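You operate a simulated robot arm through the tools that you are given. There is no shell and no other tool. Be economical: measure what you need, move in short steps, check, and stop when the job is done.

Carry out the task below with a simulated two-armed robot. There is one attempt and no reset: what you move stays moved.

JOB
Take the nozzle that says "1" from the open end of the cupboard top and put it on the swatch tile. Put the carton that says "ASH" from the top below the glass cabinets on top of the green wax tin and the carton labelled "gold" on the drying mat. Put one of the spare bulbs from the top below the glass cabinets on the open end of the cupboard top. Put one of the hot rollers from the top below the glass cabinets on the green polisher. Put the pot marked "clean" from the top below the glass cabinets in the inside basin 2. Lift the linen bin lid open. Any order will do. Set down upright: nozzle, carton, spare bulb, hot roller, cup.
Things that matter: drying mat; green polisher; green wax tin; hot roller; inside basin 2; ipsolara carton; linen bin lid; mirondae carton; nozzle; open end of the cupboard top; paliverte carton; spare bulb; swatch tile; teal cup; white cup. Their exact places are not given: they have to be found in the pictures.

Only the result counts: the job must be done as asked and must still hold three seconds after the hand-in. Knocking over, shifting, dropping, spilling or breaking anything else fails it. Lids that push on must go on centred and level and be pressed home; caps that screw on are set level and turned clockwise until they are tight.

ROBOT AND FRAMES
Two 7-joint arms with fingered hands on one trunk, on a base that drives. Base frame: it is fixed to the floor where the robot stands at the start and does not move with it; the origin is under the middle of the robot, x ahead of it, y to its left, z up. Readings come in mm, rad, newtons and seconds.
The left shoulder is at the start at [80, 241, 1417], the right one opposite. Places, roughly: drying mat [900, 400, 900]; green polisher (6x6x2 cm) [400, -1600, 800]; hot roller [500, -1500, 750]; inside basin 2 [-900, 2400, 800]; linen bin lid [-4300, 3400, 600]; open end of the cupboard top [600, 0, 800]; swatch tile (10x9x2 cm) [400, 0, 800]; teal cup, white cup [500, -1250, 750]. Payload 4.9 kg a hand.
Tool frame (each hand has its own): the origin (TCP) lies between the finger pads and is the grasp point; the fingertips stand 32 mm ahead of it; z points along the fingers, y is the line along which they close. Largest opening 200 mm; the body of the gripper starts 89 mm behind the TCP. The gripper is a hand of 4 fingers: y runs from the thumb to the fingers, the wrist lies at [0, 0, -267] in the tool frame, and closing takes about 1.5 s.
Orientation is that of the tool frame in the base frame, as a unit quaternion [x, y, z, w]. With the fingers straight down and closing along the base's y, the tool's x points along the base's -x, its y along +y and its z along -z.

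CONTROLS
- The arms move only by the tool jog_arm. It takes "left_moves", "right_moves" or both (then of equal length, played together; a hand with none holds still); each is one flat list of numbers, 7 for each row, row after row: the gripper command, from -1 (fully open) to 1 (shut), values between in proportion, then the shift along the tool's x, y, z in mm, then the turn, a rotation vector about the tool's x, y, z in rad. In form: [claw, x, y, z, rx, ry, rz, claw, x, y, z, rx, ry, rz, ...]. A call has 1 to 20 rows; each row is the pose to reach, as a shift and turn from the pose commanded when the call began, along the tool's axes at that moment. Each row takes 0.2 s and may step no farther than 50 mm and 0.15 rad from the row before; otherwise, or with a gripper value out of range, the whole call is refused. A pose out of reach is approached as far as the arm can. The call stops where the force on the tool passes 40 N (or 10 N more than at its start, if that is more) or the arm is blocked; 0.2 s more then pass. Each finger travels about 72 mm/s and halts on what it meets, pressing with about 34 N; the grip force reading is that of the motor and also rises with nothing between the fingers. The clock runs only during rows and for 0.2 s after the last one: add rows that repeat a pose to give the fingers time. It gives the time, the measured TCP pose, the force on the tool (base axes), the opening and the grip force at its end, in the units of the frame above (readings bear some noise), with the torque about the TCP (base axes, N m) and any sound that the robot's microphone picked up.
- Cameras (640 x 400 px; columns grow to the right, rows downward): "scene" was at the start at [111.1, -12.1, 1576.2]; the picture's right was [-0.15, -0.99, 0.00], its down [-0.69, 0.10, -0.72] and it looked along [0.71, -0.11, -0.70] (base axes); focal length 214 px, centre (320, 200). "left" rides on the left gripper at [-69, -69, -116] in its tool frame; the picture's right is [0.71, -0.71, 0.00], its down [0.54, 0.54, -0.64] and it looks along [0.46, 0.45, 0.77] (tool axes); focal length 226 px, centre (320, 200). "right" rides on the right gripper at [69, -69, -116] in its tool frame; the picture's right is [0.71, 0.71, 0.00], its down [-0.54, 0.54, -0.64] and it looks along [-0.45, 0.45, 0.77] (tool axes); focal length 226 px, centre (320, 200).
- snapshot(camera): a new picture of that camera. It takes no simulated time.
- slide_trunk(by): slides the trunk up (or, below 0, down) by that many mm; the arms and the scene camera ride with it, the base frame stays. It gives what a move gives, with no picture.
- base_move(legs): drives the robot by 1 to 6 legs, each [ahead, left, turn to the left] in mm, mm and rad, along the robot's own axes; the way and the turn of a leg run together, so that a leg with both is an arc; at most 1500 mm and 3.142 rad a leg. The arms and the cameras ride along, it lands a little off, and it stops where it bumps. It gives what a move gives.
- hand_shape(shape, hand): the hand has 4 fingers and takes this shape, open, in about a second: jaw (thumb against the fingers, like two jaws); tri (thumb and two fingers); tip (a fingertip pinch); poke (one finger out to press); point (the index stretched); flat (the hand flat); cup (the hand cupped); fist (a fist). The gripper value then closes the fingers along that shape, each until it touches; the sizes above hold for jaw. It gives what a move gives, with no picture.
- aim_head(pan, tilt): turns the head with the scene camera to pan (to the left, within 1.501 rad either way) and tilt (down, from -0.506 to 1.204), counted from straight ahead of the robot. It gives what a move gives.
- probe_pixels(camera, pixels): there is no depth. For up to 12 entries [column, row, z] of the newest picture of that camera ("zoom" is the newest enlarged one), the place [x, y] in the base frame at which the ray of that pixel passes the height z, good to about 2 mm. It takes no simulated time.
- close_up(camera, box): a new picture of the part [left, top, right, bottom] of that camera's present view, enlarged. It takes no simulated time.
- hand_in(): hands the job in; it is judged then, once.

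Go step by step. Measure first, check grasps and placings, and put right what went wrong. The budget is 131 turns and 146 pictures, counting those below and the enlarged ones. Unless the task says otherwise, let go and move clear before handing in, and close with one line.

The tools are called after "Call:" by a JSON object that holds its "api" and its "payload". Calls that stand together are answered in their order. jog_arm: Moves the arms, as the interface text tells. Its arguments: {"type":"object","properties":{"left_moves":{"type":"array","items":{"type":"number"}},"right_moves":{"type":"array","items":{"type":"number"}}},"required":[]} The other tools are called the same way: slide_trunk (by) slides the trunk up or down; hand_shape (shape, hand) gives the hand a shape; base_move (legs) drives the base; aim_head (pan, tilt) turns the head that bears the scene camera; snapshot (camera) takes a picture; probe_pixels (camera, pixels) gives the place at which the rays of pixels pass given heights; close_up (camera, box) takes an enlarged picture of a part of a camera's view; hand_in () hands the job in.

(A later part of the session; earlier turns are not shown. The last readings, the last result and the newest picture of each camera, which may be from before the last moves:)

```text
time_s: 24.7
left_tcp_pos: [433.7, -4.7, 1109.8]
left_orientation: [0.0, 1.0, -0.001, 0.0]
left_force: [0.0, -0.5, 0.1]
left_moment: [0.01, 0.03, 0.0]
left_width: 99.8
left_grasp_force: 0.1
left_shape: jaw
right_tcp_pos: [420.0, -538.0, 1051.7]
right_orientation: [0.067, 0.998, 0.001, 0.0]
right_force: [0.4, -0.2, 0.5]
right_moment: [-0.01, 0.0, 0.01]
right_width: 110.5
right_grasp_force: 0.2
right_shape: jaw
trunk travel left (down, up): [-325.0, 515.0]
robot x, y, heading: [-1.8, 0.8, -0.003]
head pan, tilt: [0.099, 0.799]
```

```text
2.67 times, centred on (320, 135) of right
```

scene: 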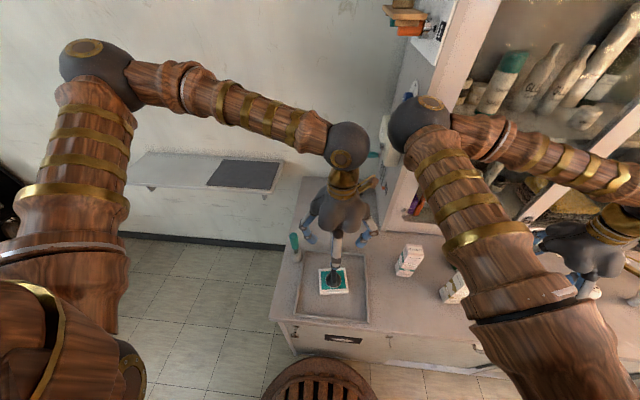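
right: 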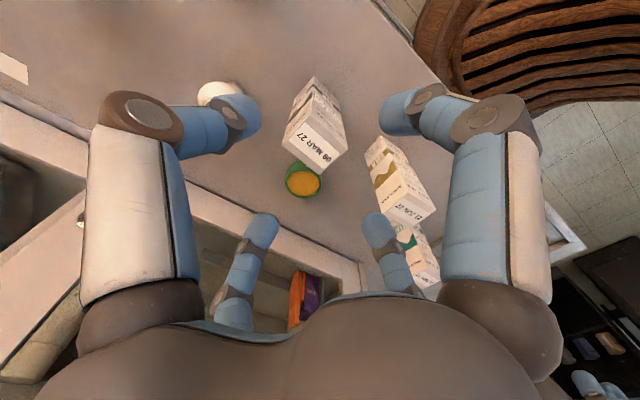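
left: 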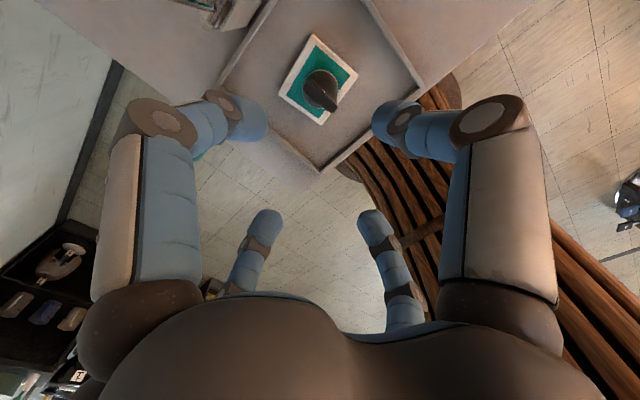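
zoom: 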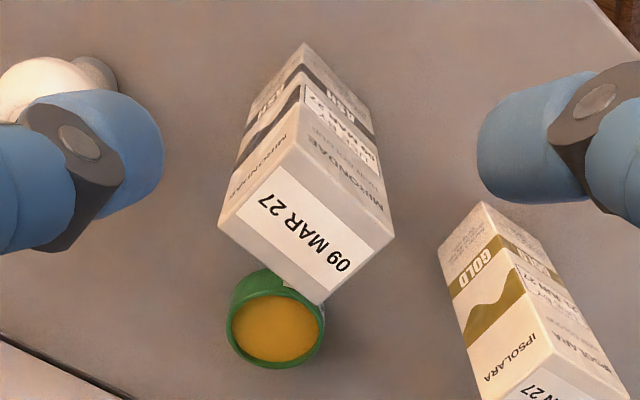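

Call:
{"api": "probe_pixels", "payload": {"camera": "zoom", "pixels": [[293, 147, 960], [395, 237, 960], [322, 303, 960], [218, 225, 960], [304, 42, 820], [275, 328, 850], [275, 328, 860], [227, 320, 850], [325, 320, 850]]}}

```text
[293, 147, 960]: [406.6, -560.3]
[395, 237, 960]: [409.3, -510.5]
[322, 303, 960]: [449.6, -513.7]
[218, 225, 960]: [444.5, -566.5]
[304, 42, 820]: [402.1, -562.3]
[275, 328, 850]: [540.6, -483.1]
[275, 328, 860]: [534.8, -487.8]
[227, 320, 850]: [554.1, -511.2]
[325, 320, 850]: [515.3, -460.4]
```

ASH centre is (426,-538) and the tin is at (539,-482). I'll descend to z 925 and grip.

Call:
{"api": "jog_arm", "payload": {"right_moves": [-0.1, -5, 0, 45, 0, 0, 0, -0.1, -5, 0, 90, 0, 0, 0, -0.1, -5, 0, 127, 0, 0, 0, -0.1, -5, 0, 127, 0, 0, 0, 1, -5, 0, 127, 0, 0, 0, 1, -5, 0, 127, 0, 0, 0, 1, -5, 0, 127, 0, 0, 0, 1, -5, 0, 127, 0, 0, 0, 1, -5, 0, 127, 0, 0, 0, 1, -5, 0, 127, 0, 0, 0, 1, -5, 0, 120, 0, 0, 0, 1, -5, 0, 95, 0, 0, 0, 1, -5, 0, 50, 0, 0, 0, 1, -5, 0, 10, 0, 0, 0]}}

Call:
{"api": "snapshot", "payload": {"camera": "right"}}

```text
time_s: 27.7
left_tcp_pos: [432.0, -4.0, 1109.9]
left_orientation: [0.0, 1.0, 0.0, 0.001]
left_force: [0.0, -0.3, -0.4]
left_moment: [0.0, 0.04, -0.03]
left_width: 99.8
left_grasp_force: 0.0
left_shape: jaw
right_tcp_pos: [426.7, -538.3, 1043.6]
right_orientation: [0.069, 0.998, -0.001, 0.0]
right_force: [-0.3, -0.3, -1.1]
right_moment: [0.01, 0.02, 0.02]
right_width: 41.9
right_grasp_force: 34.0
right_shape: jaw
trunk travel left (down, up): [-325.0, 515.0]
robot x, y, heading: [0.7, 1.9, 0.001]
head pan, tilt: [0.099, 0.799]
```

```text
105 pictures are left
```

right: 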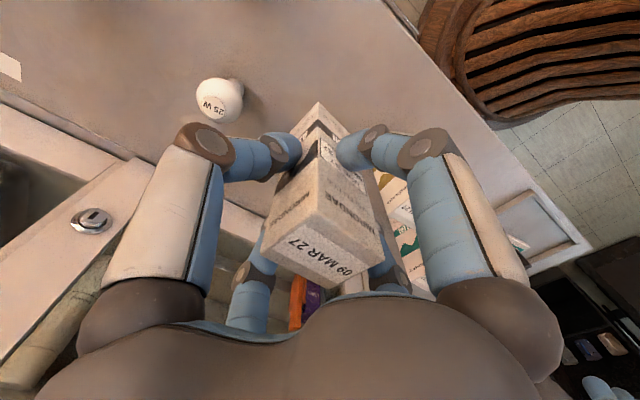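

Held (width 41.9). I'll lift a little more and carry it to the tin at (539,-482).

Call:
{"api": "jog_arm", "payload": {"right_moves": [1, 0, 0, -40, 0, 0, 0, 1, -34, 23, -40, 0, 0, 0, 1, -69, 47, -40, 0, 0, 0, 1, -103, 71, -40, 0, 0, 0, 1, -103, 71, -40, 0, 0, 0, 1, -103, 71, -40, 0, 0, 0]}}

Call:
{"api": "snapshot", "payload": {"camera": "right"}}

Call:
{"api": "aim_head", "payload": {"pan": -0.5, "tilt": 0.9}}

Call:
{"api": "snapshot", "payload": {"camera": "scene"}}

```text
time_s: 29.1
left_tcp_pos: [431.8, -2.0, 1108.4]
left_orientation: [0.002, 1.0, 0.002, -0.001]
left_force: [-0.3, -0.3, -0.4]
left_moment: [-0.02, 0.02, 0.01]
left_width: 99.7
left_grasp_force: 0.1
left_shape: jaw
right_tcp_pos: [535.2, -487.9, 1082.0]
right_orientation: [0.073, 0.997, 0.001, 0.0]
right_force: [-0.2, -0.1, -0.7]
right_moment: [0.03, 0.03, -0.01]
right_width: 41.5
right_grasp_force: 34.0
right_shape: jaw
trunk travel left (down, up): [-325.0, 515.0]
robot x, y, heading: [-2.4, 1.4, -0.004]
head pan, tilt: [0.099, 0.799]
```

```text
104 pictures are left
```

right: 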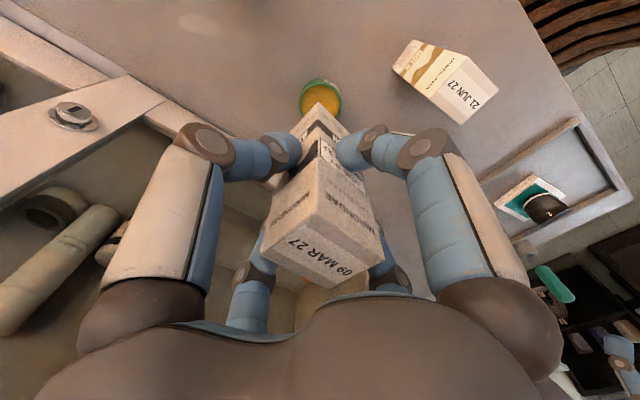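

```text
time_s: 30.1
left_tcp_pos: [430.6, -2.6, 1109.6]
left_orientation: [0.002, 1.0, 0.001, -0.001]
left_force: [-0.2, 0.4, 0.0]
left_moment: [0.04, -0.03, -0.03]
left_width: 99.5
left_grasp_force: 0.1
left_shape: jaw
right_tcp_pos: [535.1, -487.6, 1080.2]
right_orientation: [0.073, 0.997, 0.0, 0.0]
right_force: [0.1, -0.7, -0.7]
right_moment: [-0.01, 0.0, -0.01]
right_width: 41.4
right_grasp_force: 34.0
right_shape: jaw
trunk travel left (down, up): [-325.0, 515.0]
robot x, y, heading: [-1.3, -0.2, -0.004]
head pan, tilt: [-0.499, 0.901]
```

```text
103 pictures are left
```

scene: 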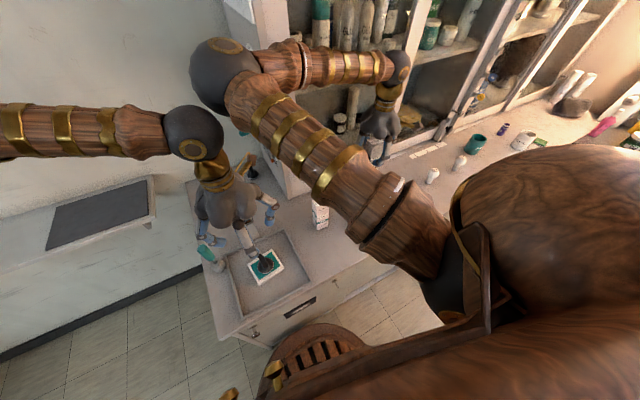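

The hand is at (535,-488), slightly off. I'll measure the tin rim from here.

Call:
{"api": "close_up", "payload": {"camera": "right", "box": [270, 60, 370, 160]}}

Call:
{"api": "probe_pixels", "payload": {"camera": "right", "pixels": [[319, 80, 848], [300, 97, 848], [340.5, 97, 848], [299, 88, 822]]}}

```text
4.00 times, centred on (320, 110) of right
```

zoom: 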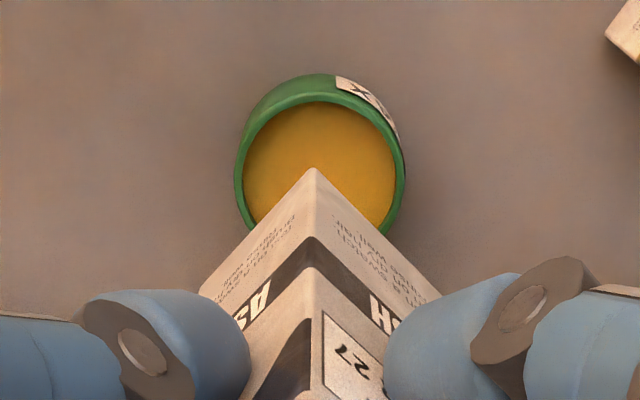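

```text
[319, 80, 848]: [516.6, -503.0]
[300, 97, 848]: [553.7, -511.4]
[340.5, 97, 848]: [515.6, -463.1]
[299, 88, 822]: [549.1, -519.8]
```

The tin centre is (538,-484). I'll shift 3–4 mm and descend to just above, then step in finely until contact.

Call:
{"api": "jog_arm", "payload": {"right_moves": [1, -2, 4, 30, 0, 0, 0, 1, -2, 4, 70, 0, 0, 0, 1, -2, 4, 105, 0, 0, 0, 1, -2, 4, 115, 0, 0, 0, 1, -2, 4, 118, 0, 0, 0, 1, -2, 4, 121, 0, 0, 0, 1, -2, 4, 124, 0, 0, 0, 1, -2, 4, 127, 0, 0, 0, 1, -2, 4, 130, 0, 0, 0, 1, -2, 4, 133, 0, 0, 0]}}

Call:
{"api": "snapshot", "payload": {"camera": "right"}}

```text
time_s: 32.3
left_tcp_pos: [432.3, -1.5, 1111.2]
left_orientation: [0.0, 1.0, -0.001, 0.001]
left_force: [0.7, 0.3, 0.4]
left_moment: [-0.01, 0.02, 0.02]
left_width: 99.9
left_grasp_force: 0.1
left_shape: jaw
right_tcp_pos: [539.7, -478.8, 950.9]
right_orientation: [0.068, 0.998, -0.002, 0.002]
right_force: [1.6, -0.9, 29.6]
right_moment: [-0.01, -0.02, 0.01]
right_width: 42.3
right_grasp_force: 33.9
right_shape: jaw
trunk travel left (down, up): [-325.0, 515.0]
robot x, y, heading: [4.5, -0.0, -0.002]
head pan, tilt: [-0.499, 0.901]
```

```text
101 pictures are left
```

right: 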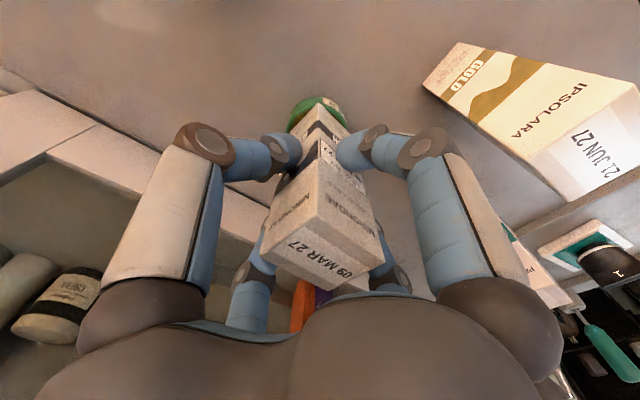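

Contact at z 951 with 30 N. I'll ease off, release and rise.

Call:
{"api": "jog_arm", "payload": {"right_moves": [1, 0, 0, -1, 0, 0, 0, 0.4, 0, 0, -1, 0, 0, 0, 0.1, 0, 0, -1, 0, 0, 0, 0, 0, 0, -1, 0, 0, 0, 0, 0, 0, -1, 0, 0, 0, 0, 0, 0, -1, 0, 0, 0, 0, 0, 0, -20, 0, 0, 0, 0, 0, 0, -60, 0, 0, 0, 0, 0, 0, -110, 0, 0, 0, 0, 0, 0, -160, 0, 0, 0]}}

Call:
{"api": "snapshot", "payload": {"camera": "right"}}

```text
time_s: 34.5
left_tcp_pos: [430.5, -1.5, 1106.0]
left_orientation: [0.001, 1.0, 0.002, -0.003]
left_force: [-0.4, 0.2, -0.1]
left_moment: [-0.02, -0.05, 0.01]
left_width: 99.8
left_grasp_force: 0.0
left_shape: jaw
right_tcp_pos: [536.0, -481.3, 1110.1]
right_orientation: [0.071, 0.998, 0.002, 0.002]
right_force: [-0.2, 0.1, 0.1]
right_moment: [0.0, -0.03, -0.01]
right_width: 99.9
right_grasp_force: 0.1
right_shape: jaw
trunk travel left (down, up): [-325.0, 515.0]
robot x, y, heading: [-2.4, -0.7, -0.001]
head pan, tilt: [-0.499, 0.901]
```

```text
100 pictures are left
```

right: 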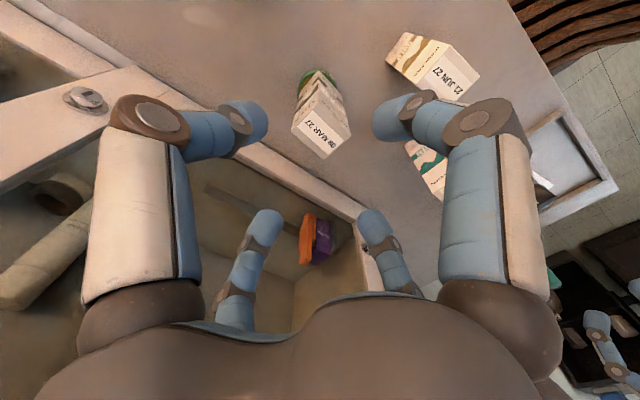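

ASH now stands on the tin. I'll retract the right arm, then drive right so that the left hand can take the gold carton.

Call:
{"api": "jog_arm", "payload": {"right_moves": [0, 0, 0, -45, 0, 0, 0, 0, 30, 0, -90, 0, 0, -0.05, 0, 75, 0, -110, 0, 0, -0.1, 0, 120, 0, -110, 0, 0, -0.14, 0, 160, 0, -110, 0, 0, -0.14]}}

Call:
{"api": "base_move", "payload": {"legs": [[0, -370, 0]]}}

Call:
{"api": "snapshot", "payload": {"camera": "scene"}}

Call:
{"api": "snapshot", "payload": {"camera": "left"}}

```text
refused: row 2 steps farther than a row can; nothing moved
```

```text
time_s: 36.9
left_tcp_pos: [431.8, -372.6, 1105.0]
left_orientation: [0.002, 1.0, 0.004, -0.002]
left_force: [0.0, 0.8, 0.5]
left_moment: [0.01, 0.01, 0.03]
left_width: 99.8
left_grasp_force: 0.0
left_shape: jaw
right_tcp_pos: [538.5, -855.6, 1109.0]
right_orientation: [0.07, 0.998, 0.001, 0.002]
right_force: [0.3, -0.6, -1.5]
right_moment: [0.0, -0.05, -0.02]
right_width: 99.5
right_grasp_force: 0.0
right_shape: jaw
trunk travel left (down, up): [-325.0, 515.0]
robot x, y, heading: [-3.0, -372.5, -0.002]
head pan, tilt: [-0.499, 0.901]
```

```text
99 pictures are left
```

scene: 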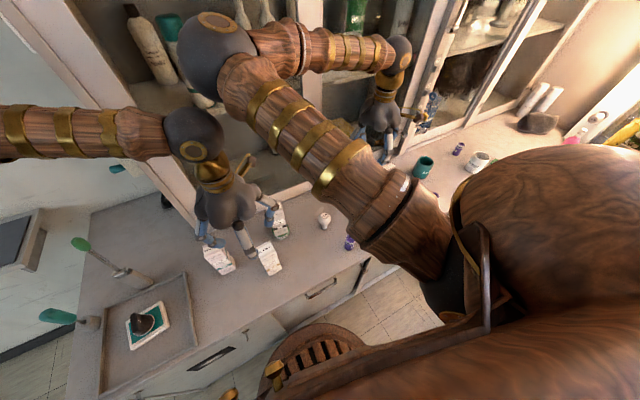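

```text
98 pictures are left
```

left: 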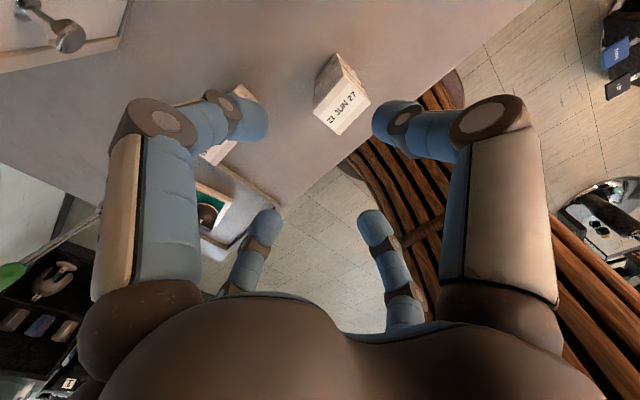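

The retract was refused, but the drive went cleanly. I'll measure the gold carton top from the left camera at (340,105).

Call:
{"api": "close_up", "payload": {"camera": "left", "box": [290, 40, 390, 150]}}

```text
3.64 times, centred on (340, 95) of left
```

zoom: 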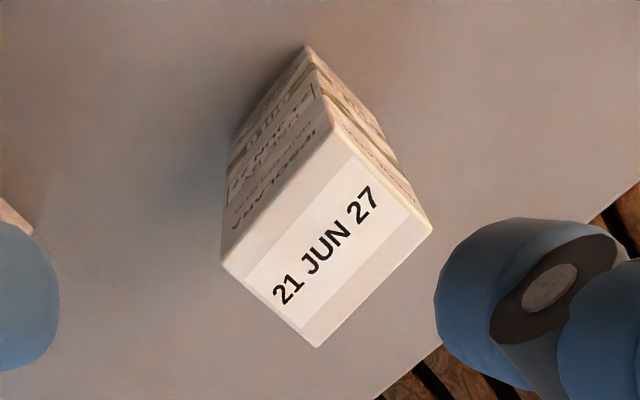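

Call:
{"api": "probe_pixels", "payload": {"camera": "zoom", "pixels": [[333, 125, 960], [432, 231, 960], [317, 347, 960], [222, 263, 960], [306, 46, 820]]}}

```text
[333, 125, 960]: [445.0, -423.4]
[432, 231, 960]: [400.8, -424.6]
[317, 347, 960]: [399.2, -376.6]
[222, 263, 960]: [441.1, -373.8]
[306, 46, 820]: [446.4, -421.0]
```

The gold centre is (421,-400), aligned with the axes. I'll descend to z 925 and grip with the left hand.

Call:
{"api": "jog_arm", "payload": {"left_moves": [0, 5, -14, 45, 0, 0, 0, 0, 10, -27, 85, 0, 0, 0, 0, 10, -27, 130, 0, 0, 0, 0, 10, -27, 165, 0, 0, 0, 0, 10, -27, 180, 0, 0, 0, 0, 10, -27, 180, 0, 0, 0, 1, 10, -27, 180, 0, 0, 0, 1, 10, -27, 180, 0, 0, 0, 1, 10, -27, 180, 0, 0, 0, 1, 10, -27, 180, 0, 0, 0, 1, 10, -27, 180, 0, 0, 0, 1, 10, -27, 180, 0, 0, 0, 1, 10, -27, 165, 0, 0, 0, 1, 10, -27, 120, 0, 0, 0, 1, 10, -27, 75, 0, 0, 0, 1, 10, -27, 30, 0, 0, 0, 1, 10, -27, -15, 0, 0, 0, 1, 10, -27, -60, 0, 0, 0]}}

Call:
{"api": "snapshot", "payload": {"camera": "left"}}

Call:
{"api": "aim_head", "payload": {"pan": 0.5, "tilt": 0.7}}

Call:
{"api": "snapshot", "payload": {"camera": "scene"}}

```text
time_s: 40.9
left_tcp_pos: [399.7, -358.7, 1118.4]
left_orientation: [0.005, 0.997, 0.065, -0.035]
left_force: [0.4, -0.6, -1.9]
left_moment: [0.01, 0.07, -0.03]
left_width: 42.3
left_grasp_force: 34.0
left_shape: jaw
right_tcp_pos: [539.7, -859.0, 1116.0]
right_orientation: [0.076, 0.997, 0.007, 0.01]
right_force: [0.9, 0.1, -1.2]
right_moment: [0.01, 0.0, -0.01]
right_width: 99.9
right_grasp_force: 0.1
right_shape: jaw
trunk travel left (down, up): [-325.0, 515.0]
robot x, y, heading: [-0.8, -373.0, -0.003]
head pan, tilt: [-0.499, 0.901]
stopped in row 18 (left hand): the arm was blocked; the commanded pose is now the measured one
```

```text
96 pictures are left
```

left: 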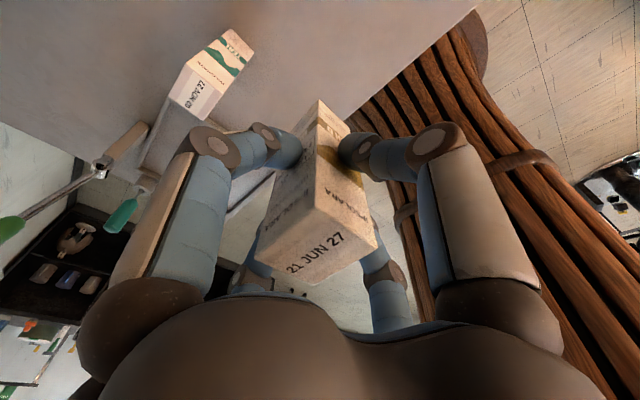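

```text
time_s: 42.1
left_tcp_pos: [399.3, -359.4, 1117.7]
left_orientation: [0.005, 0.997, 0.065, -0.035]
left_force: [-0.5, -0.7, -1.3]
left_moment: [0.01, 0.0, -0.02]
left_width: 42.2
left_grasp_force: 34.4
left_shape: jaw
right_tcp_pos: [538.4, -858.3, 1117.0]
right_orientation: [0.076, 0.997, 0.006, 0.01]
right_force: [0.8, -0.3, 0.2]
right_moment: [0.01, 0.0, 0.01]
right_width: 100.0
right_grasp_force: 0.0
right_shape: jaw
trunk travel left (down, up): [-325.0, 515.0]
robot x, y, heading: [-2.0, -373.2, 0.0]
head pan, tilt: [0.499, 0.7]
```

```text
95 pictures are left
```

scene: 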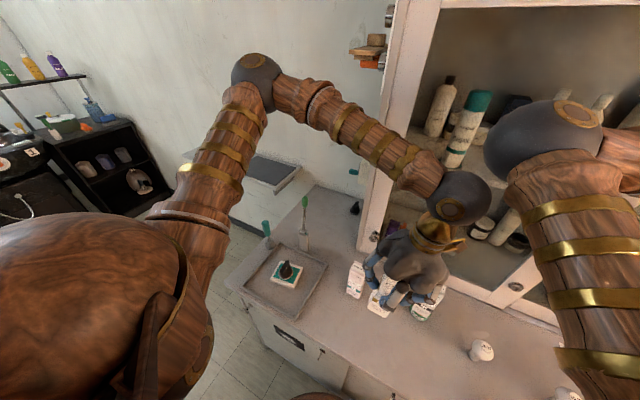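

Gold is held, but the rising arm was blocked, probably against the right elbow, and the hand is a little tilted. I'll move the hand left and up and level it.

Call:
{"api": "jog_arm", "payload": {"left_moves": [1, 0, 40, 0, 0, 0, 0, 1, 0, 80, 0, 0.03, -0.02, 0, 1, 0, 120, 0, 0.08, -0.04, -0.005, 1, 0, 160, 0, 0.13, -0.07, -0.01, 1, -10, 200, -10, 0.13, -0.07, -0.01, 1, -15, 235, -40, 0.13, -0.07, -0.01, 1, -20, 260, -80, 0.13, -0.07, -0.01]}}

Call:
{"api": "snapshot", "payload": {"camera": "left"}}

Call:
{"api": "snapshot", "payload": {"camera": "scene"}}

```text
time_s: 43.7
left_tcp_pos: [427.6, -111.8, 1229.7]
left_orientation: [0.0, 1.0, -0.001, 0.001]
left_force: [0.1, -0.6, -0.8]
left_moment: [0.0, -0.02, 0.02]
left_width: 42.3
left_grasp_force: 34.2
left_shape: jaw
right_tcp_pos: [537.4, -857.3, 1116.7]
right_orientation: [0.075, 0.997, 0.006, 0.011]
right_force: [-0.1, 0.4, -1.0]
right_moment: [-0.02, -0.02, -0.02]
right_width: 99.6
right_grasp_force: 0.1
right_shape: jaw
trunk travel left (down, up): [-325.0, 515.0]
robot x, y, heading: [0.3, -373.3, 0.001]
head pan, tilt: [0.499, 0.7]
```

```text
94 pictures are left
```

left: 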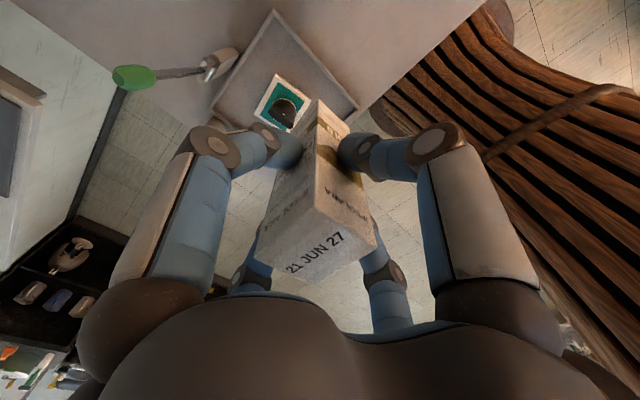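

```text
93 pictures are left
```

scene: 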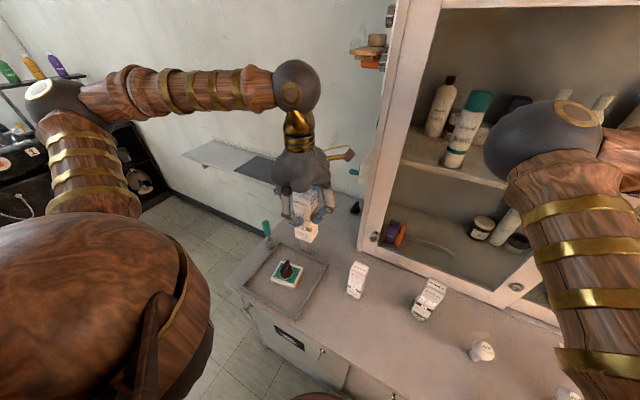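

Level and clear. I'll drive left 470 mm so that the mat comes in reach.

Call:
{"api": "base_move", "payload": {"legs": [[0, 470, 0]]}}

Call:
{"api": "jog_arm", "payload": {"left_moves": [1, -45, 0, 0, 0, 0, 0, 1, -90, 5, 0, 0, 0, 0, 1, -135, 10, 0, 0, 0, 0, 1, -180, 15, 0, 0, 0, 0, 1, -225, 25, 0, 0, 0, 0, 1, -270, 35, 0, 0, 0, 0, 1, -315, 45, 0, 0, 0, 0, 1, -360, 55, 0, 0, 0, 0, 1, -405, 60, 20, 0, 0, 0, 1, -422, 60, 50, 0, 0, 0, 1, -422, 60, 90, 0, 0, 0, 1, -422, 60, 130, 0, 0, 0]}}

Call:
{"api": "snapshot", "payload": {"camera": "left"}}

Call:
{"api": "snapshot", "payload": {"camera": "scene"}}

```text
time_s: 46.6
left_tcp_pos: [428.5, 362.4, 1229.2]
left_orientation: [0.0, 1.0, 0.0, 0.001]
left_force: [0.0, -0.3, -0.7]
left_moment: [0.02, -0.01, 0.0]
left_width: 42.0
left_grasp_force: 34.3
left_shape: jaw
right_tcp_pos: [538.8, -383.0, 1116.0]
right_orientation: [0.075, 0.997, 0.006, 0.009]
right_force: [-0.6, -1.3, 0.1]
right_moment: [0.0, 0.03, 0.0]
right_width: 100.1
right_grasp_force: 0.0
right_shape: jaw
trunk travel left (down, up): [-325.0, 515.0]
robot x, y, heading: [-0.3, 98.9, 0.002]
head pan, tilt: [0.499, 0.7]
```

```text
time_s: 49.2
left_tcp_pos: [850.9, 422.9, 1097.2]
left_orientation: [0.0, 1.0, -0.001, 0.0]
left_force: [-0.1, 0.4, -0.9]
left_moment: [-0.02, -0.01, -0.02]
left_width: 42.1
left_grasp_force: 33.8
left_shape: jaw
right_tcp_pos: [541.7, -381.7, 1114.9]
right_orientation: [0.076, 0.997, 0.005, 0.01]
right_force: [0.9, -0.7, 0.3]
right_moment: [-0.04, 0.03, -0.01]
right_width: 100.1
right_grasp_force: 0.1
right_shape: jaw
trunk travel left (down, up): [-325.0, 515.0]
robot x, y, heading: [-0.8, 99.7, -0.004]
head pan, tilt: [0.499, 0.7]
```

```text
92 pictures are left
```

left: 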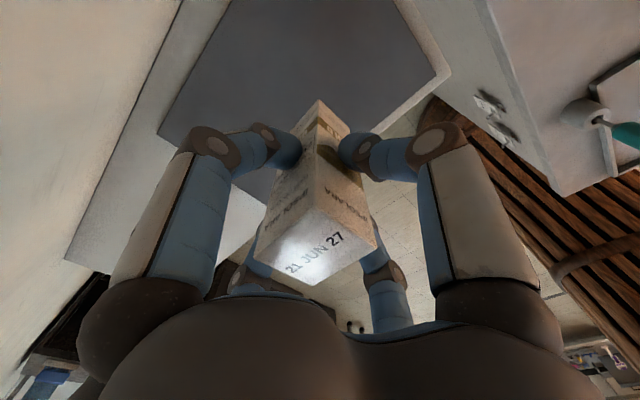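

```text
91 pictures are left
```

scene: 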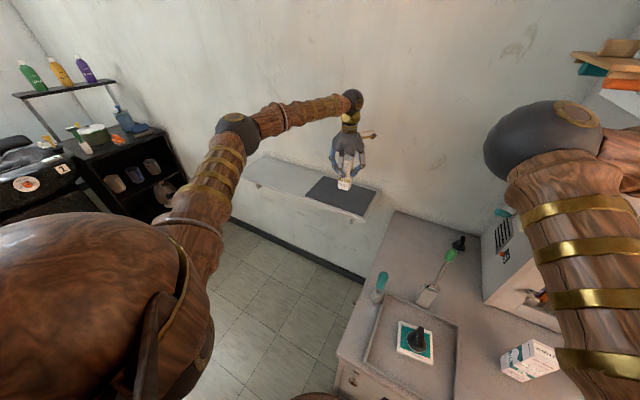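

I'll check the mat corner (437,73) at this position, then lower.

Call:
{"api": "probe_pixels", "payload": {"camera": "left", "pixels": [[437, 73, 900], [345, 133, 900], [200, 60, 900], [158, 132, 900]]}}

Call:
{"api": "probe_pixels", "payload": {"camera": "scene", "pixels": [[363, 215, 900], [376, 189, 900], [306, 195, 900], [322, 176, 900], [344, 188, 900]]}}

```text
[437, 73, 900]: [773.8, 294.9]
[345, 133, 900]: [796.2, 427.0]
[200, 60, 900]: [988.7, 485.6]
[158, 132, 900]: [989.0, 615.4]
```

```text
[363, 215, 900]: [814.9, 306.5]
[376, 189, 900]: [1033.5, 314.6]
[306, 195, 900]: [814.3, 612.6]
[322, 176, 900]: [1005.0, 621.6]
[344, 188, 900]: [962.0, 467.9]
```

The views agree on a mat height near z 925 with its near edge at x about 787, so (850,422) is well inside. I'll lower in small steps.

Call:
{"api": "jog_arm", "payload": {"left_moves": [1, 0, 0, 30, 0, 0, 0, 1, 0, 0, 50, 0, 0, 0, 1, 0, 0, 55, 0, 0, 0, 1, 0, 0, 59, 0, 0, 0, 1, 0, 0, 63, 0, 0, 0, 1, 0, 0, 67, 0, 0, 0, 1, 0, 0, 71, 0, 0, 0, 1, 0, 0, 75, 0, 0, 0, 1, 0, 0, 79, 0, 0, 0, 1, 0, 0, 83, 0, 0, 0, 1, 0, 0, 87, 0, 0, 0, 1, 0, 0, 91, 0, 0, 0]}}

Call:
{"api": "close_up", "payload": {"camera": "scene", "box": [280, 120, 400, 240]}}

```text
time_s: 51.3
left_tcp_pos: [851.3, 423.6, 1028.7]
left_orientation: [-0.002, 1.0, 0.0, 0.007]
left_force: [-9.9, -2.2, 25.3]
left_moment: [-0.09, 0.34, -0.07]
left_width: 43.1
left_grasp_force: 34.4
left_shape: jaw
right_tcp_pos: [537.5, -382.7, 1116.7]
right_orientation: [0.075, 0.997, 0.005, 0.011]
right_force: [0.2, 0.2, 0.8]
right_moment: [-0.04, 0.03, -0.01]
right_width: 99.9
right_grasp_force: 0.1
right_shape: jaw
trunk travel left (down, up): [-325.0, 515.0]
robot x, y, heading: [-0.1, 100.7, -0.002]
head pan, tilt: [0.499, 0.7]
stopped in row 10 (left hand): the force on the tool passed its limit (the readings are from after the stop); the commanded pose is now the measured one
```

```text
3.33 times, centred on (340, 180) of scene
```

zoom: 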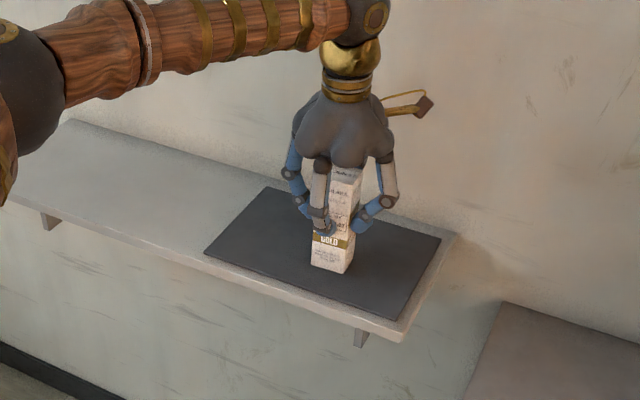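

Contact, with the carton standing on the mat. I'll ease off, release and rise.

Call:
{"api": "jog_arm", "payload": {"left_moves": [1, 0, 0, -2, 0, 0, 0, 0.4, 0, 0, -2, 0, 0, 0, 0.1, 0, 0, -2, 0, 0, 0, 0, 0, 0, -2, 0, 0, 0, 0, 0, 0, -2, 0, 0, 0, 0, 0, 0, -2, 0, 0, 0, 0, 0, 0, -20, 0, 0, 0, 0, 0, 0, -60, 0, 0, 0, 0, 0, 0, -110, 0, 0, 0, 0, 0, 0, -160, 0, 0, 0]}}

Call:
{"api": "close_up", "payload": {"camera": "scene", "box": [280, 120, 400, 240]}}

```text
time_s: 53.5
left_tcp_pos: [852.3, 426.0, 1185.4]
left_orientation: [-0.001, 1.0, 0.0, 0.004]
left_force: [-0.6, -0.4, -0.1]
left_moment: [-0.01, -0.01, -0.01]
left_width: 100.0
left_grasp_force: 0.1
left_shape: jaw
right_tcp_pos: [538.4, -383.1, 1116.7]
right_orientation: [0.075, 0.997, 0.005, 0.011]
right_force: [-0.7, -0.7, 0.2]
right_moment: [0.04, -0.05, -0.01]
right_width: 99.8
right_grasp_force: 0.1
right_shape: jaw
trunk travel left (down, up): [-325.0, 515.0]
robot x, y, heading: [-2.2, 100.8, -0.001]
head pan, tilt: [0.499, 0.7]
```

```text
3.33 times, centred on (340, 180) of scene
```

zoom: 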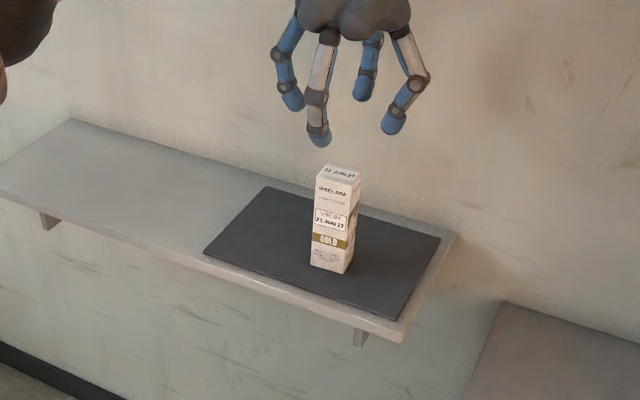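

Gold is on the mat. Next is the bulb. I'll retract both arms, then drive right to see the bulbs and the remaining items.

Call:
{"api": "jog_arm", "payload": {"left_moves": [0, 45, -5, -10, 0, 0, 0, 0, 90, -10, -20, 0, 0, 0, 0, 135, -15, -20, 0, 0, 0, 0, 180, -20, -20, 0, 0, 0, 0, 225, -25, -20, 0, 0, 0, 0, 270, -30, -20, 0, 0, 0, 0, 315, -40, -20, 0, 0, 0, 0, 360, -55, -20, 0, 0, 0, 0, 400, -75, -20, 0, 0, 0], "right_moves": [0, 0, 0, -30, 0, 0, 0, 0, 20, 0, -60, 0, 0, -0.03, 0, 40, 0, -90, 0, 0, -0.06, 0, 60, 0, -100, 0, 0, -0.09, 0, 80, 0, -100, 0, 0, -0.12, 0, 100, 0, -100, 0, 0, -0.15, 0, 100, 0, -100, 0, 0, -0.15, 0, 100, 0, -100, 0, 0, -0.15, 0, 100, 0, -100, 0, 0, -0.15]}}

Call:
{"api": "base_move", "payload": {"legs": [[0, -800, 0]]}}

Call:
{"api": "aim_head", "payload": {"pan": -0.3, "tilt": 0.8}}

Call:
{"api": "snapshot", "payload": {"camera": "scene"}}

Call:
{"api": "snapshot", "payload": {"camera": "left"}}

Call:
{"api": "snapshot", "payload": {"camera": "right"}}

```text
time_s: 55.5
left_tcp_pos: [448.4, 344.4, 1203.6]
left_orientation: [-0.002, 1.0, 0.0, 0.006]
left_force: [-0.3, -0.4, 0.3]
left_moment: [0.01, 0.0, 0.01]
left_width: 99.6
left_grasp_force: 0.0
left_shape: jaw
right_tcp_pos: [436.2, -369.5, 1212.9]
right_orientation: [0.0, 1.0, 0.006, 0.012]
right_force: [-0.8, 0.3, 0.7]
right_moment: [0.03, -0.06, 0.01]
right_width: 99.7
right_grasp_force: 0.0
right_shape: jaw
trunk travel left (down, up): [-325.0, 515.0]
robot x, y, heading: [-0.9, 101.6, 0.003]
head pan, tilt: [0.499, 0.7]
```

```text
time_s: 59.8
left_tcp_pos: [450.8, -456.6, 1202.4]
left_orientation: [0.001, 1.0, -0.001, 0.005]
left_force: [-0.5, 0.2, -0.4]
left_moment: [-0.02, 0.0, 0.0]
left_width: 99.8
left_grasp_force: 0.2
left_shape: jaw
right_tcp_pos: [432.0, -1172.8, 1213.1]
right_orientation: [0.004, 1.0, 0.006, 0.011]
right_force: [-0.7, 0.1, -0.4]
right_moment: [-0.05, -0.02, 0.01]
right_width: 100.1
right_grasp_force: 0.1
right_shape: jaw
trunk travel left (down, up): [-325.0, 515.0]
robot x, y, heading: [-4.5, -702.0, -0.006]
head pan, tilt: [0.499, 0.7]
```

```text
time_s: 60.9
left_tcp_pos: [449.9, -456.5, 1203.0]
left_orientation: [0.002, 1.0, -0.001, 0.005]
left_force: [0.4, -0.6, 0.4]
left_moment: [0.0, 0.0, -0.02]
left_width: 99.6
left_grasp_force: 0.0
left_shape: jaw
right_tcp_pos: [431.1, -1172.2, 1213.3]
right_orientation: [0.004, 1.0, 0.006, 0.01]
right_force: [-1.4, 0.8, 0.4]
right_moment: [0.0, 0.02, -0.05]
right_width: 99.9
right_grasp_force: 0.1
right_shape: jaw
trunk travel left (down, up): [-325.0, 515.0]
robot x, y, heading: [-1.5, -696.0, -0.001]
head pan, tilt: [-0.3, 0.799]
```

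```text
88 pictures are left
```

scene: 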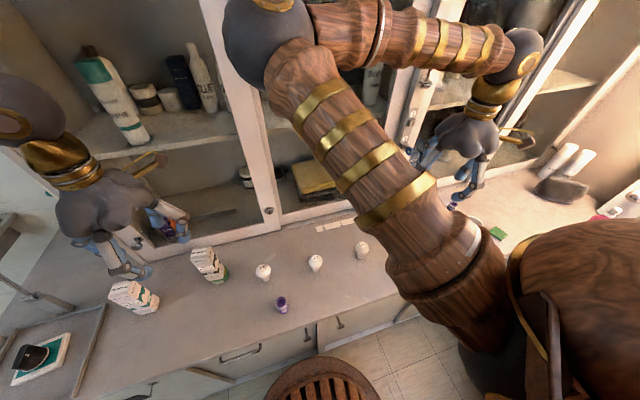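

```text
87 pictures are left
```

left: 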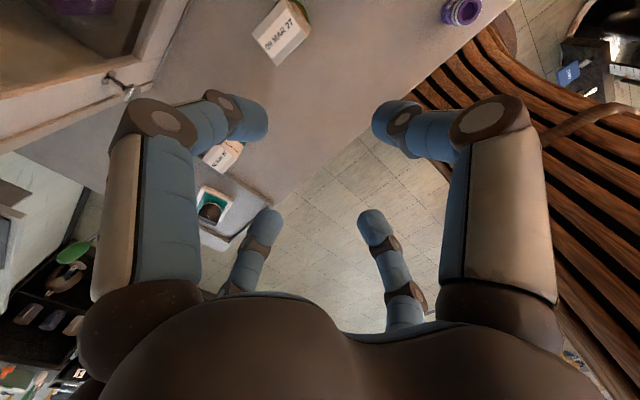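

```text
86 pictures are left
```

right: 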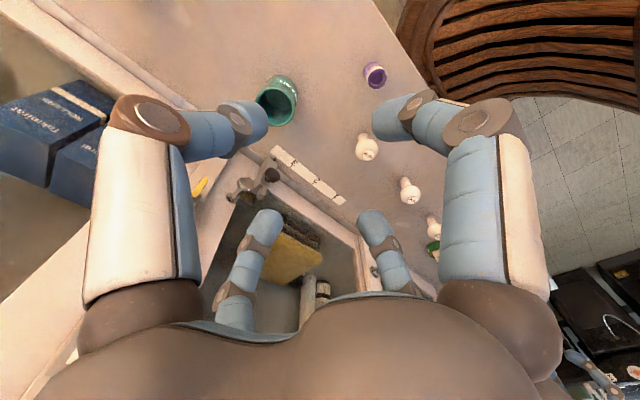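

Three bulbs at (264,272), (315,263) and (361,250), and a purple roller at (281,303). I'll zoom in on them.

Call:
{"api": "close_up", "payload": {"camera": "scene", "box": [240, 230, 390, 325]}}

Call:
{"api": "probe_pixels", "payload": {"camera": "zoom", "pixels": [[105, 215, 820], [100, 175, 890], [322, 172, 820], [318, 135, 890], [515, 118, 820], [520, 80, 890], [172, 350, 820], [172, 290, 890], [172, 300, 870]]}}

Call:
{"api": "close_up", "payload": {"camera": "right", "box": [240, 50, 450, 270]}}

```text
4.21 times, centred on (315, 278) of scene
```

zoom: 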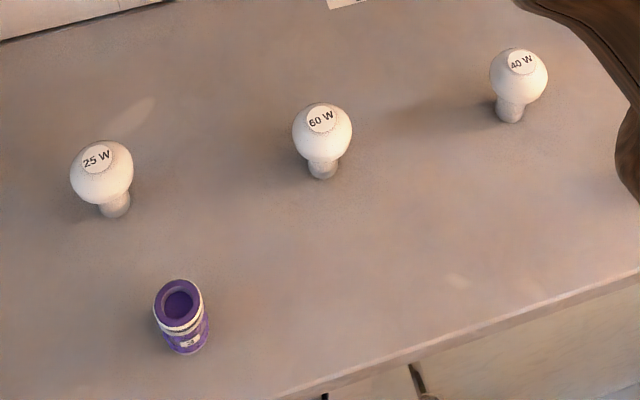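

```text
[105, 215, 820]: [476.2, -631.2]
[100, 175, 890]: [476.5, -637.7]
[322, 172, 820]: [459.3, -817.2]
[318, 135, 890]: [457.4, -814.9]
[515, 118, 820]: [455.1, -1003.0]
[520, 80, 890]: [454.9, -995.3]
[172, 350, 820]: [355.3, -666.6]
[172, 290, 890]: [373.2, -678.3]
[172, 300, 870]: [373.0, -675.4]
```

```text
1.82 times, centred on (345, 160) of right
```

zoom: 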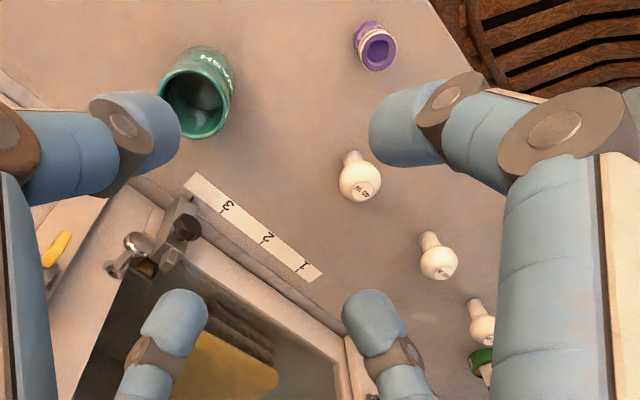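

The 25 W bulb is at about (488,-634) with its globe centre near z 870. I'll move the left hand above it, laterally first because of the ASH carton.

Call:
{"api": "jog_arm", "payload": {"left_moves": [0, -10, -45, 0, 0, 0, 0, 0, -20, -90, 0, 0, 0, 0, 0, -30, -135, 0, 0, 0, 0, 0, -38, -178, 0, 0, 0, 0, 0, -38, -178, 45, 0, 0, 0, 0, -38, -178, 90, 0, 0, 0, 0, -38, -178, 135, 0, 0, 0, 0, -38, -178, 180, 0, 0, 0, 0, -38, -178, 200, 0, 0, 0]}}

Call:
{"api": "snapshot", "payload": {"camera": "left"}}

Call:
{"api": "close_up", "payload": {"camera": "left", "box": [270, 60, 390, 180]}}

```text
time_s: 62.9
left_tcp_pos: [488.9, -634.9, 1004.1]
left_orientation: [0.002, 1.0, -0.001, 0.005]
left_force: [-0.6, -0.5, -0.1]
left_moment: [-0.01, -0.01, -0.02]
left_width: 99.7
left_grasp_force: 0.1
left_shape: jaw
right_tcp_pos: [431.4, -1172.2, 1213.1]
right_orientation: [0.003, 1.0, 0.005, 0.011]
right_force: [0.4, -0.2, 0.7]
right_moment: [-0.01, -0.03, -0.04]
right_width: 99.7
right_grasp_force: 0.1
right_shape: jaw
trunk travel left (down, up): [-325.0, 515.0]
robot x, y, heading: [-2.1, -702.4, -0.007]
head pan, tilt: [-0.3, 0.799]
```

```text
83 pictures are left
```

left: 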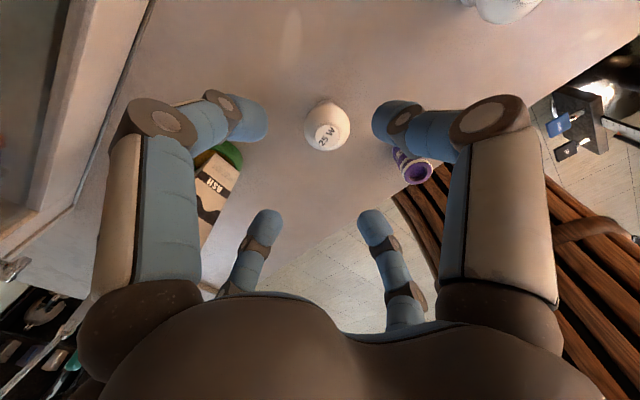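

```text
3.33 times, centred on (330, 120) of left
```

zoom: 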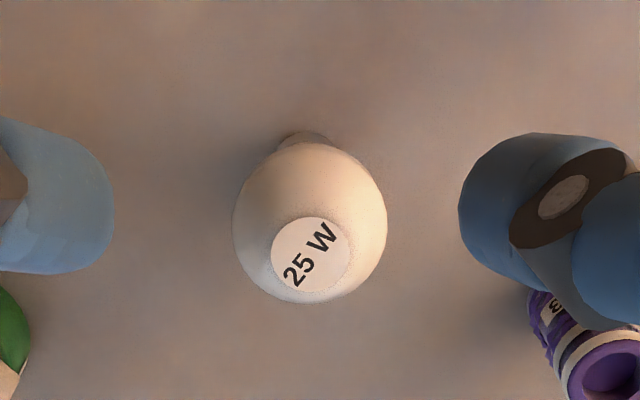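

Call:
{"api": "probe_pixels", "payload": {"camera": "zoom", "pixels": [[310, 225, 870], [310, 255, 900], [232, 222, 870], [387, 222, 870], [303, 131, 820], [310, 255, 895]]}}

Call:
{"api": "close_up", "payload": {"camera": "scene", "box": [200, 200, 340, 320]}}

```text
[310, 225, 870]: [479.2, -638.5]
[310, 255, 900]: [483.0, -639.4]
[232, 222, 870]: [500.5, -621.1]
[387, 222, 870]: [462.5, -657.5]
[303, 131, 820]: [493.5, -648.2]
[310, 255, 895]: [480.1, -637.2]
```

```text
3.33 times, centred on (270, 260) of scene
```

zoom: 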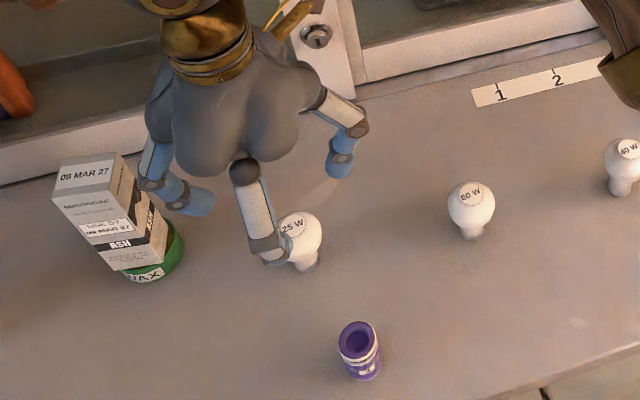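

The bulb centre is (482,-638) and the globe is 53 mm. I'll descend to z 866, grip and lift.

Call:
{"api": "jog_arm", "payload": {"left_moves": [0, 7, -3, 45, 0, 0, 0, 0, 7, -3, 90, 0, 0, 0, 0, 7, -3, 125, 0, 0, 0, 0, 7, -3, 138, 0, 0, 0, 0, 7, -3, 138, 0, 0, 0, 1, 7, -3, 138, 0, 0, 0, 1, 7, -3, 138, 0, 0, 0, 1, 7, -3, 138, 0, 0, 0, 1, 7, -3, 138, 0, 0, 0, 1, 7, -3, 138, 0, 0, 0, 1, 7, -3, 138, 0, 0, 0]}}

Call:
{"api": "snapshot", "payload": {"camera": "left"}}

```text
time_s: 65.3
left_tcp_pos: [482.2, -639.1, 864.7]
left_orientation: [0.002, 1.0, 0.0, 0.004]
left_force: [0.1, -1.0, 0.5]
left_moment: [0.0, 0.01, 0.03]
left_width: 19.7
left_grasp_force: 34.2
left_shape: jaw
right_tcp_pos: [431.7, -1173.0, 1213.0]
right_orientation: [0.003, 1.0, 0.004, 0.011]
right_force: [-0.4, 0.2, 0.2]
right_moment: [0.01, 0.0, 0.0]
right_width: 100.1
right_grasp_force: 0.1
right_shape: jaw
trunk travel left (down, up): [-325.0, 515.0]
robot x, y, heading: [-1.4, -701.5, -0.004]
head pan, tilt: [-0.3, 0.799]
```

```text
80 pictures are left
```

left: 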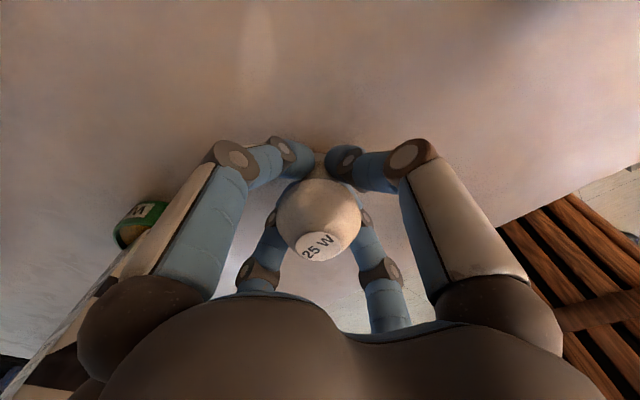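

The fingers closed around the neck beneath the globe (width 20), which cages the bulb. I'll lift it.

Call:
{"api": "jog_arm", "payload": {"left_moves": [1, 0, 0, -10, 0, 0, 0, 1, 0, 0, -40, 0, 0, 0, 1, 0, 0, -85, 0, 0, 0, 1, 0, 0, -130, 0, 0, 0, 1, 0, 20, -175, 0, 0, 0, 1, 0, 50, -220, 0, 0, 0, 1, 0, 80, -260, 0, 0, 0, 1, 0, 120, -285, 0, 0, 0]}}

Call:
{"api": "snapshot", "payload": {"camera": "left"}}

Call:
{"api": "close_up", "payload": {"camera": "scene", "box": [80, 100, 360, 320]}}

```text
refused: row 6 steps farther than a row can; nothing moved
```

```text
79 pictures are left
```

left: 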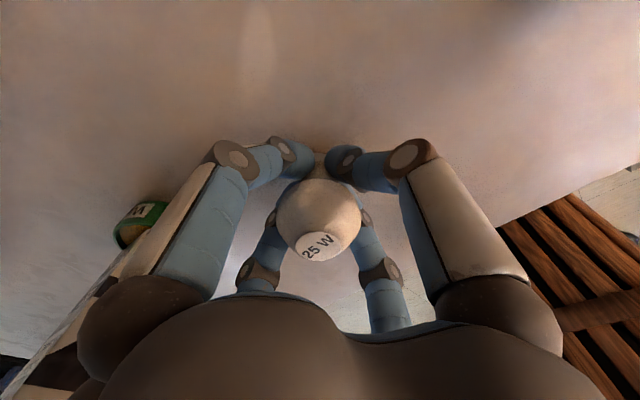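

```text
1.82 times, centred on (220, 210) of scene
```

zoom: 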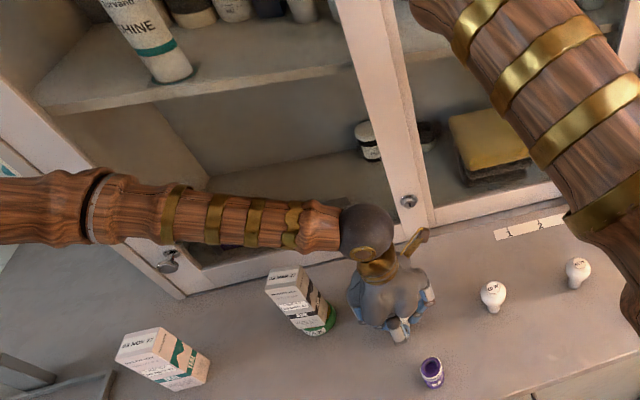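

A step was too long, so I'll redo the lift with shorter rows.

Call:
{"api": "jog_arm", "payload": {"left_moves": [1, 0, 0, -10, 0, 0, 0, 1, 0, 0, -40, 0, 0, 0, 1, 0, 0, -85, 0, 0, 0, 1, 0, 0, -130, 0, 0, 0, 1, 0, 0, -175, 0, 0, 0, 1, 0, 0, -220, 0, 0, 0, 1, 0, 0, -265, 0, 0, 0, 1, 0, 0, -310, 0, 0, 0, 1, 20, 30, -330, 0, 0, 0, 1, 40, 70, -330, 0, 0, 0]}}

Call:
{"api": "snapshot", "payload": {"camera": "left"}}

```text
time_s: 67.5
left_tcp_pos: [440.6, -566.0, 1196.4]
left_orientation: [0.002, 1.0, -0.001, 0.006]
left_force: [-0.6, 0.3, -1.1]
left_moment: [-0.05, -0.04, 0.02]
left_width: 19.8
left_grasp_force: 34.0
left_shape: jaw
right_tcp_pos: [430.0, -1170.8, 1214.6]
right_orientation: [0.004, 1.0, 0.004, 0.012]
right_force: [0.3, -0.2, 1.0]
right_moment: [-0.05, -0.04, 0.0]
right_width: 99.9
right_grasp_force: 0.1
right_shape: jaw
trunk travel left (down, up): [-325.0, 515.0]
robot x, y, heading: [-0.1, -700.9, -0.004]
head pan, tilt: [-0.3, 0.799]
```

```text
77 pictures are left
```

left: 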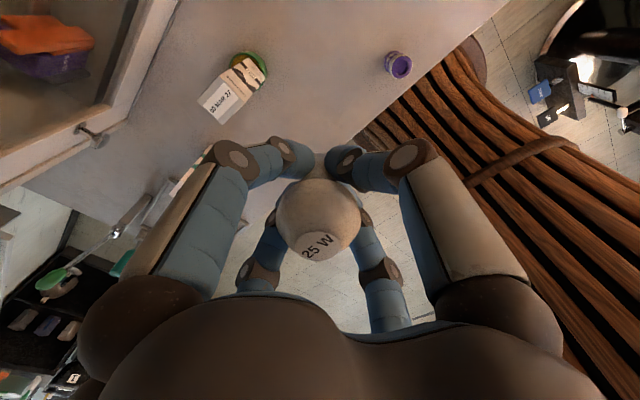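

The bulb is held firmly. I'll drive left 680 mm and put it at nozzle 1's old spot at about (720,-5).

Call:
{"api": "base_move", "payload": {"legs": [[0, 680, 0]]}}

Call:
{"api": "aim_head", "payload": {"pan": 0.1, "tilt": 0.8}}

Call:
{"api": "snapshot", "payload": {"camera": "scene"}}

```text
time_s: 71.2
left_tcp_pos: [446.0, 110.3, 1195.4]
left_orientation: [0.004, 1.0, 0.0, 0.005]
left_force: [-0.1, -0.8, -0.1]
left_moment: [0.01, 0.02, -0.01]
left_width: 19.7
left_grasp_force: 33.8
left_shape: jaw
right_tcp_pos: [435.7, -493.8, 1212.8]
right_orientation: [0.006, 1.0, 0.005, 0.01]
right_force: [-0.1, -0.4, 0.0]
right_moment: [0.01, -0.04, 0.02]
right_width: 100.1
right_grasp_force: 0.0
right_shape: jaw
trunk travel left (down, up): [-325.0, 515.0]
robot x, y, heading: [2.7, -22.1, -0.009]
head pan, tilt: [-0.3, 0.799]
```

```text
time_s: 72.1
left_tcp_pos: [446.5, 110.5, 1194.2]
left_orientation: [0.003, 1.0, -0.001, 0.004]
left_force: [-0.3, -0.2, -1.2]
left_moment: [-0.01, 0.01, -0.03]
left_width: 20.0
left_grasp_force: 34.0
left_shape: jaw
right_tcp_pos: [435.6, -492.3, 1213.2]
right_orientation: [0.005, 1.0, 0.005, 0.011]
right_force: [-1.1, -0.1, -0.6]
right_moment: [-0.01, -0.01, -0.02]
right_width: 99.6
right_grasp_force: 0.1
right_shape: jaw
trunk travel left (down, up): [-325.0, 515.0]
robot x, y, heading: [3.5, -21.4, -0.012]
head pan, tilt: [0.099, 0.799]
```

```text
76 pictures are left
```

scene: 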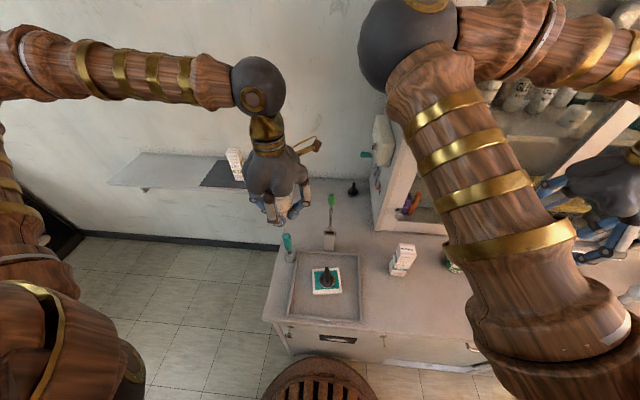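

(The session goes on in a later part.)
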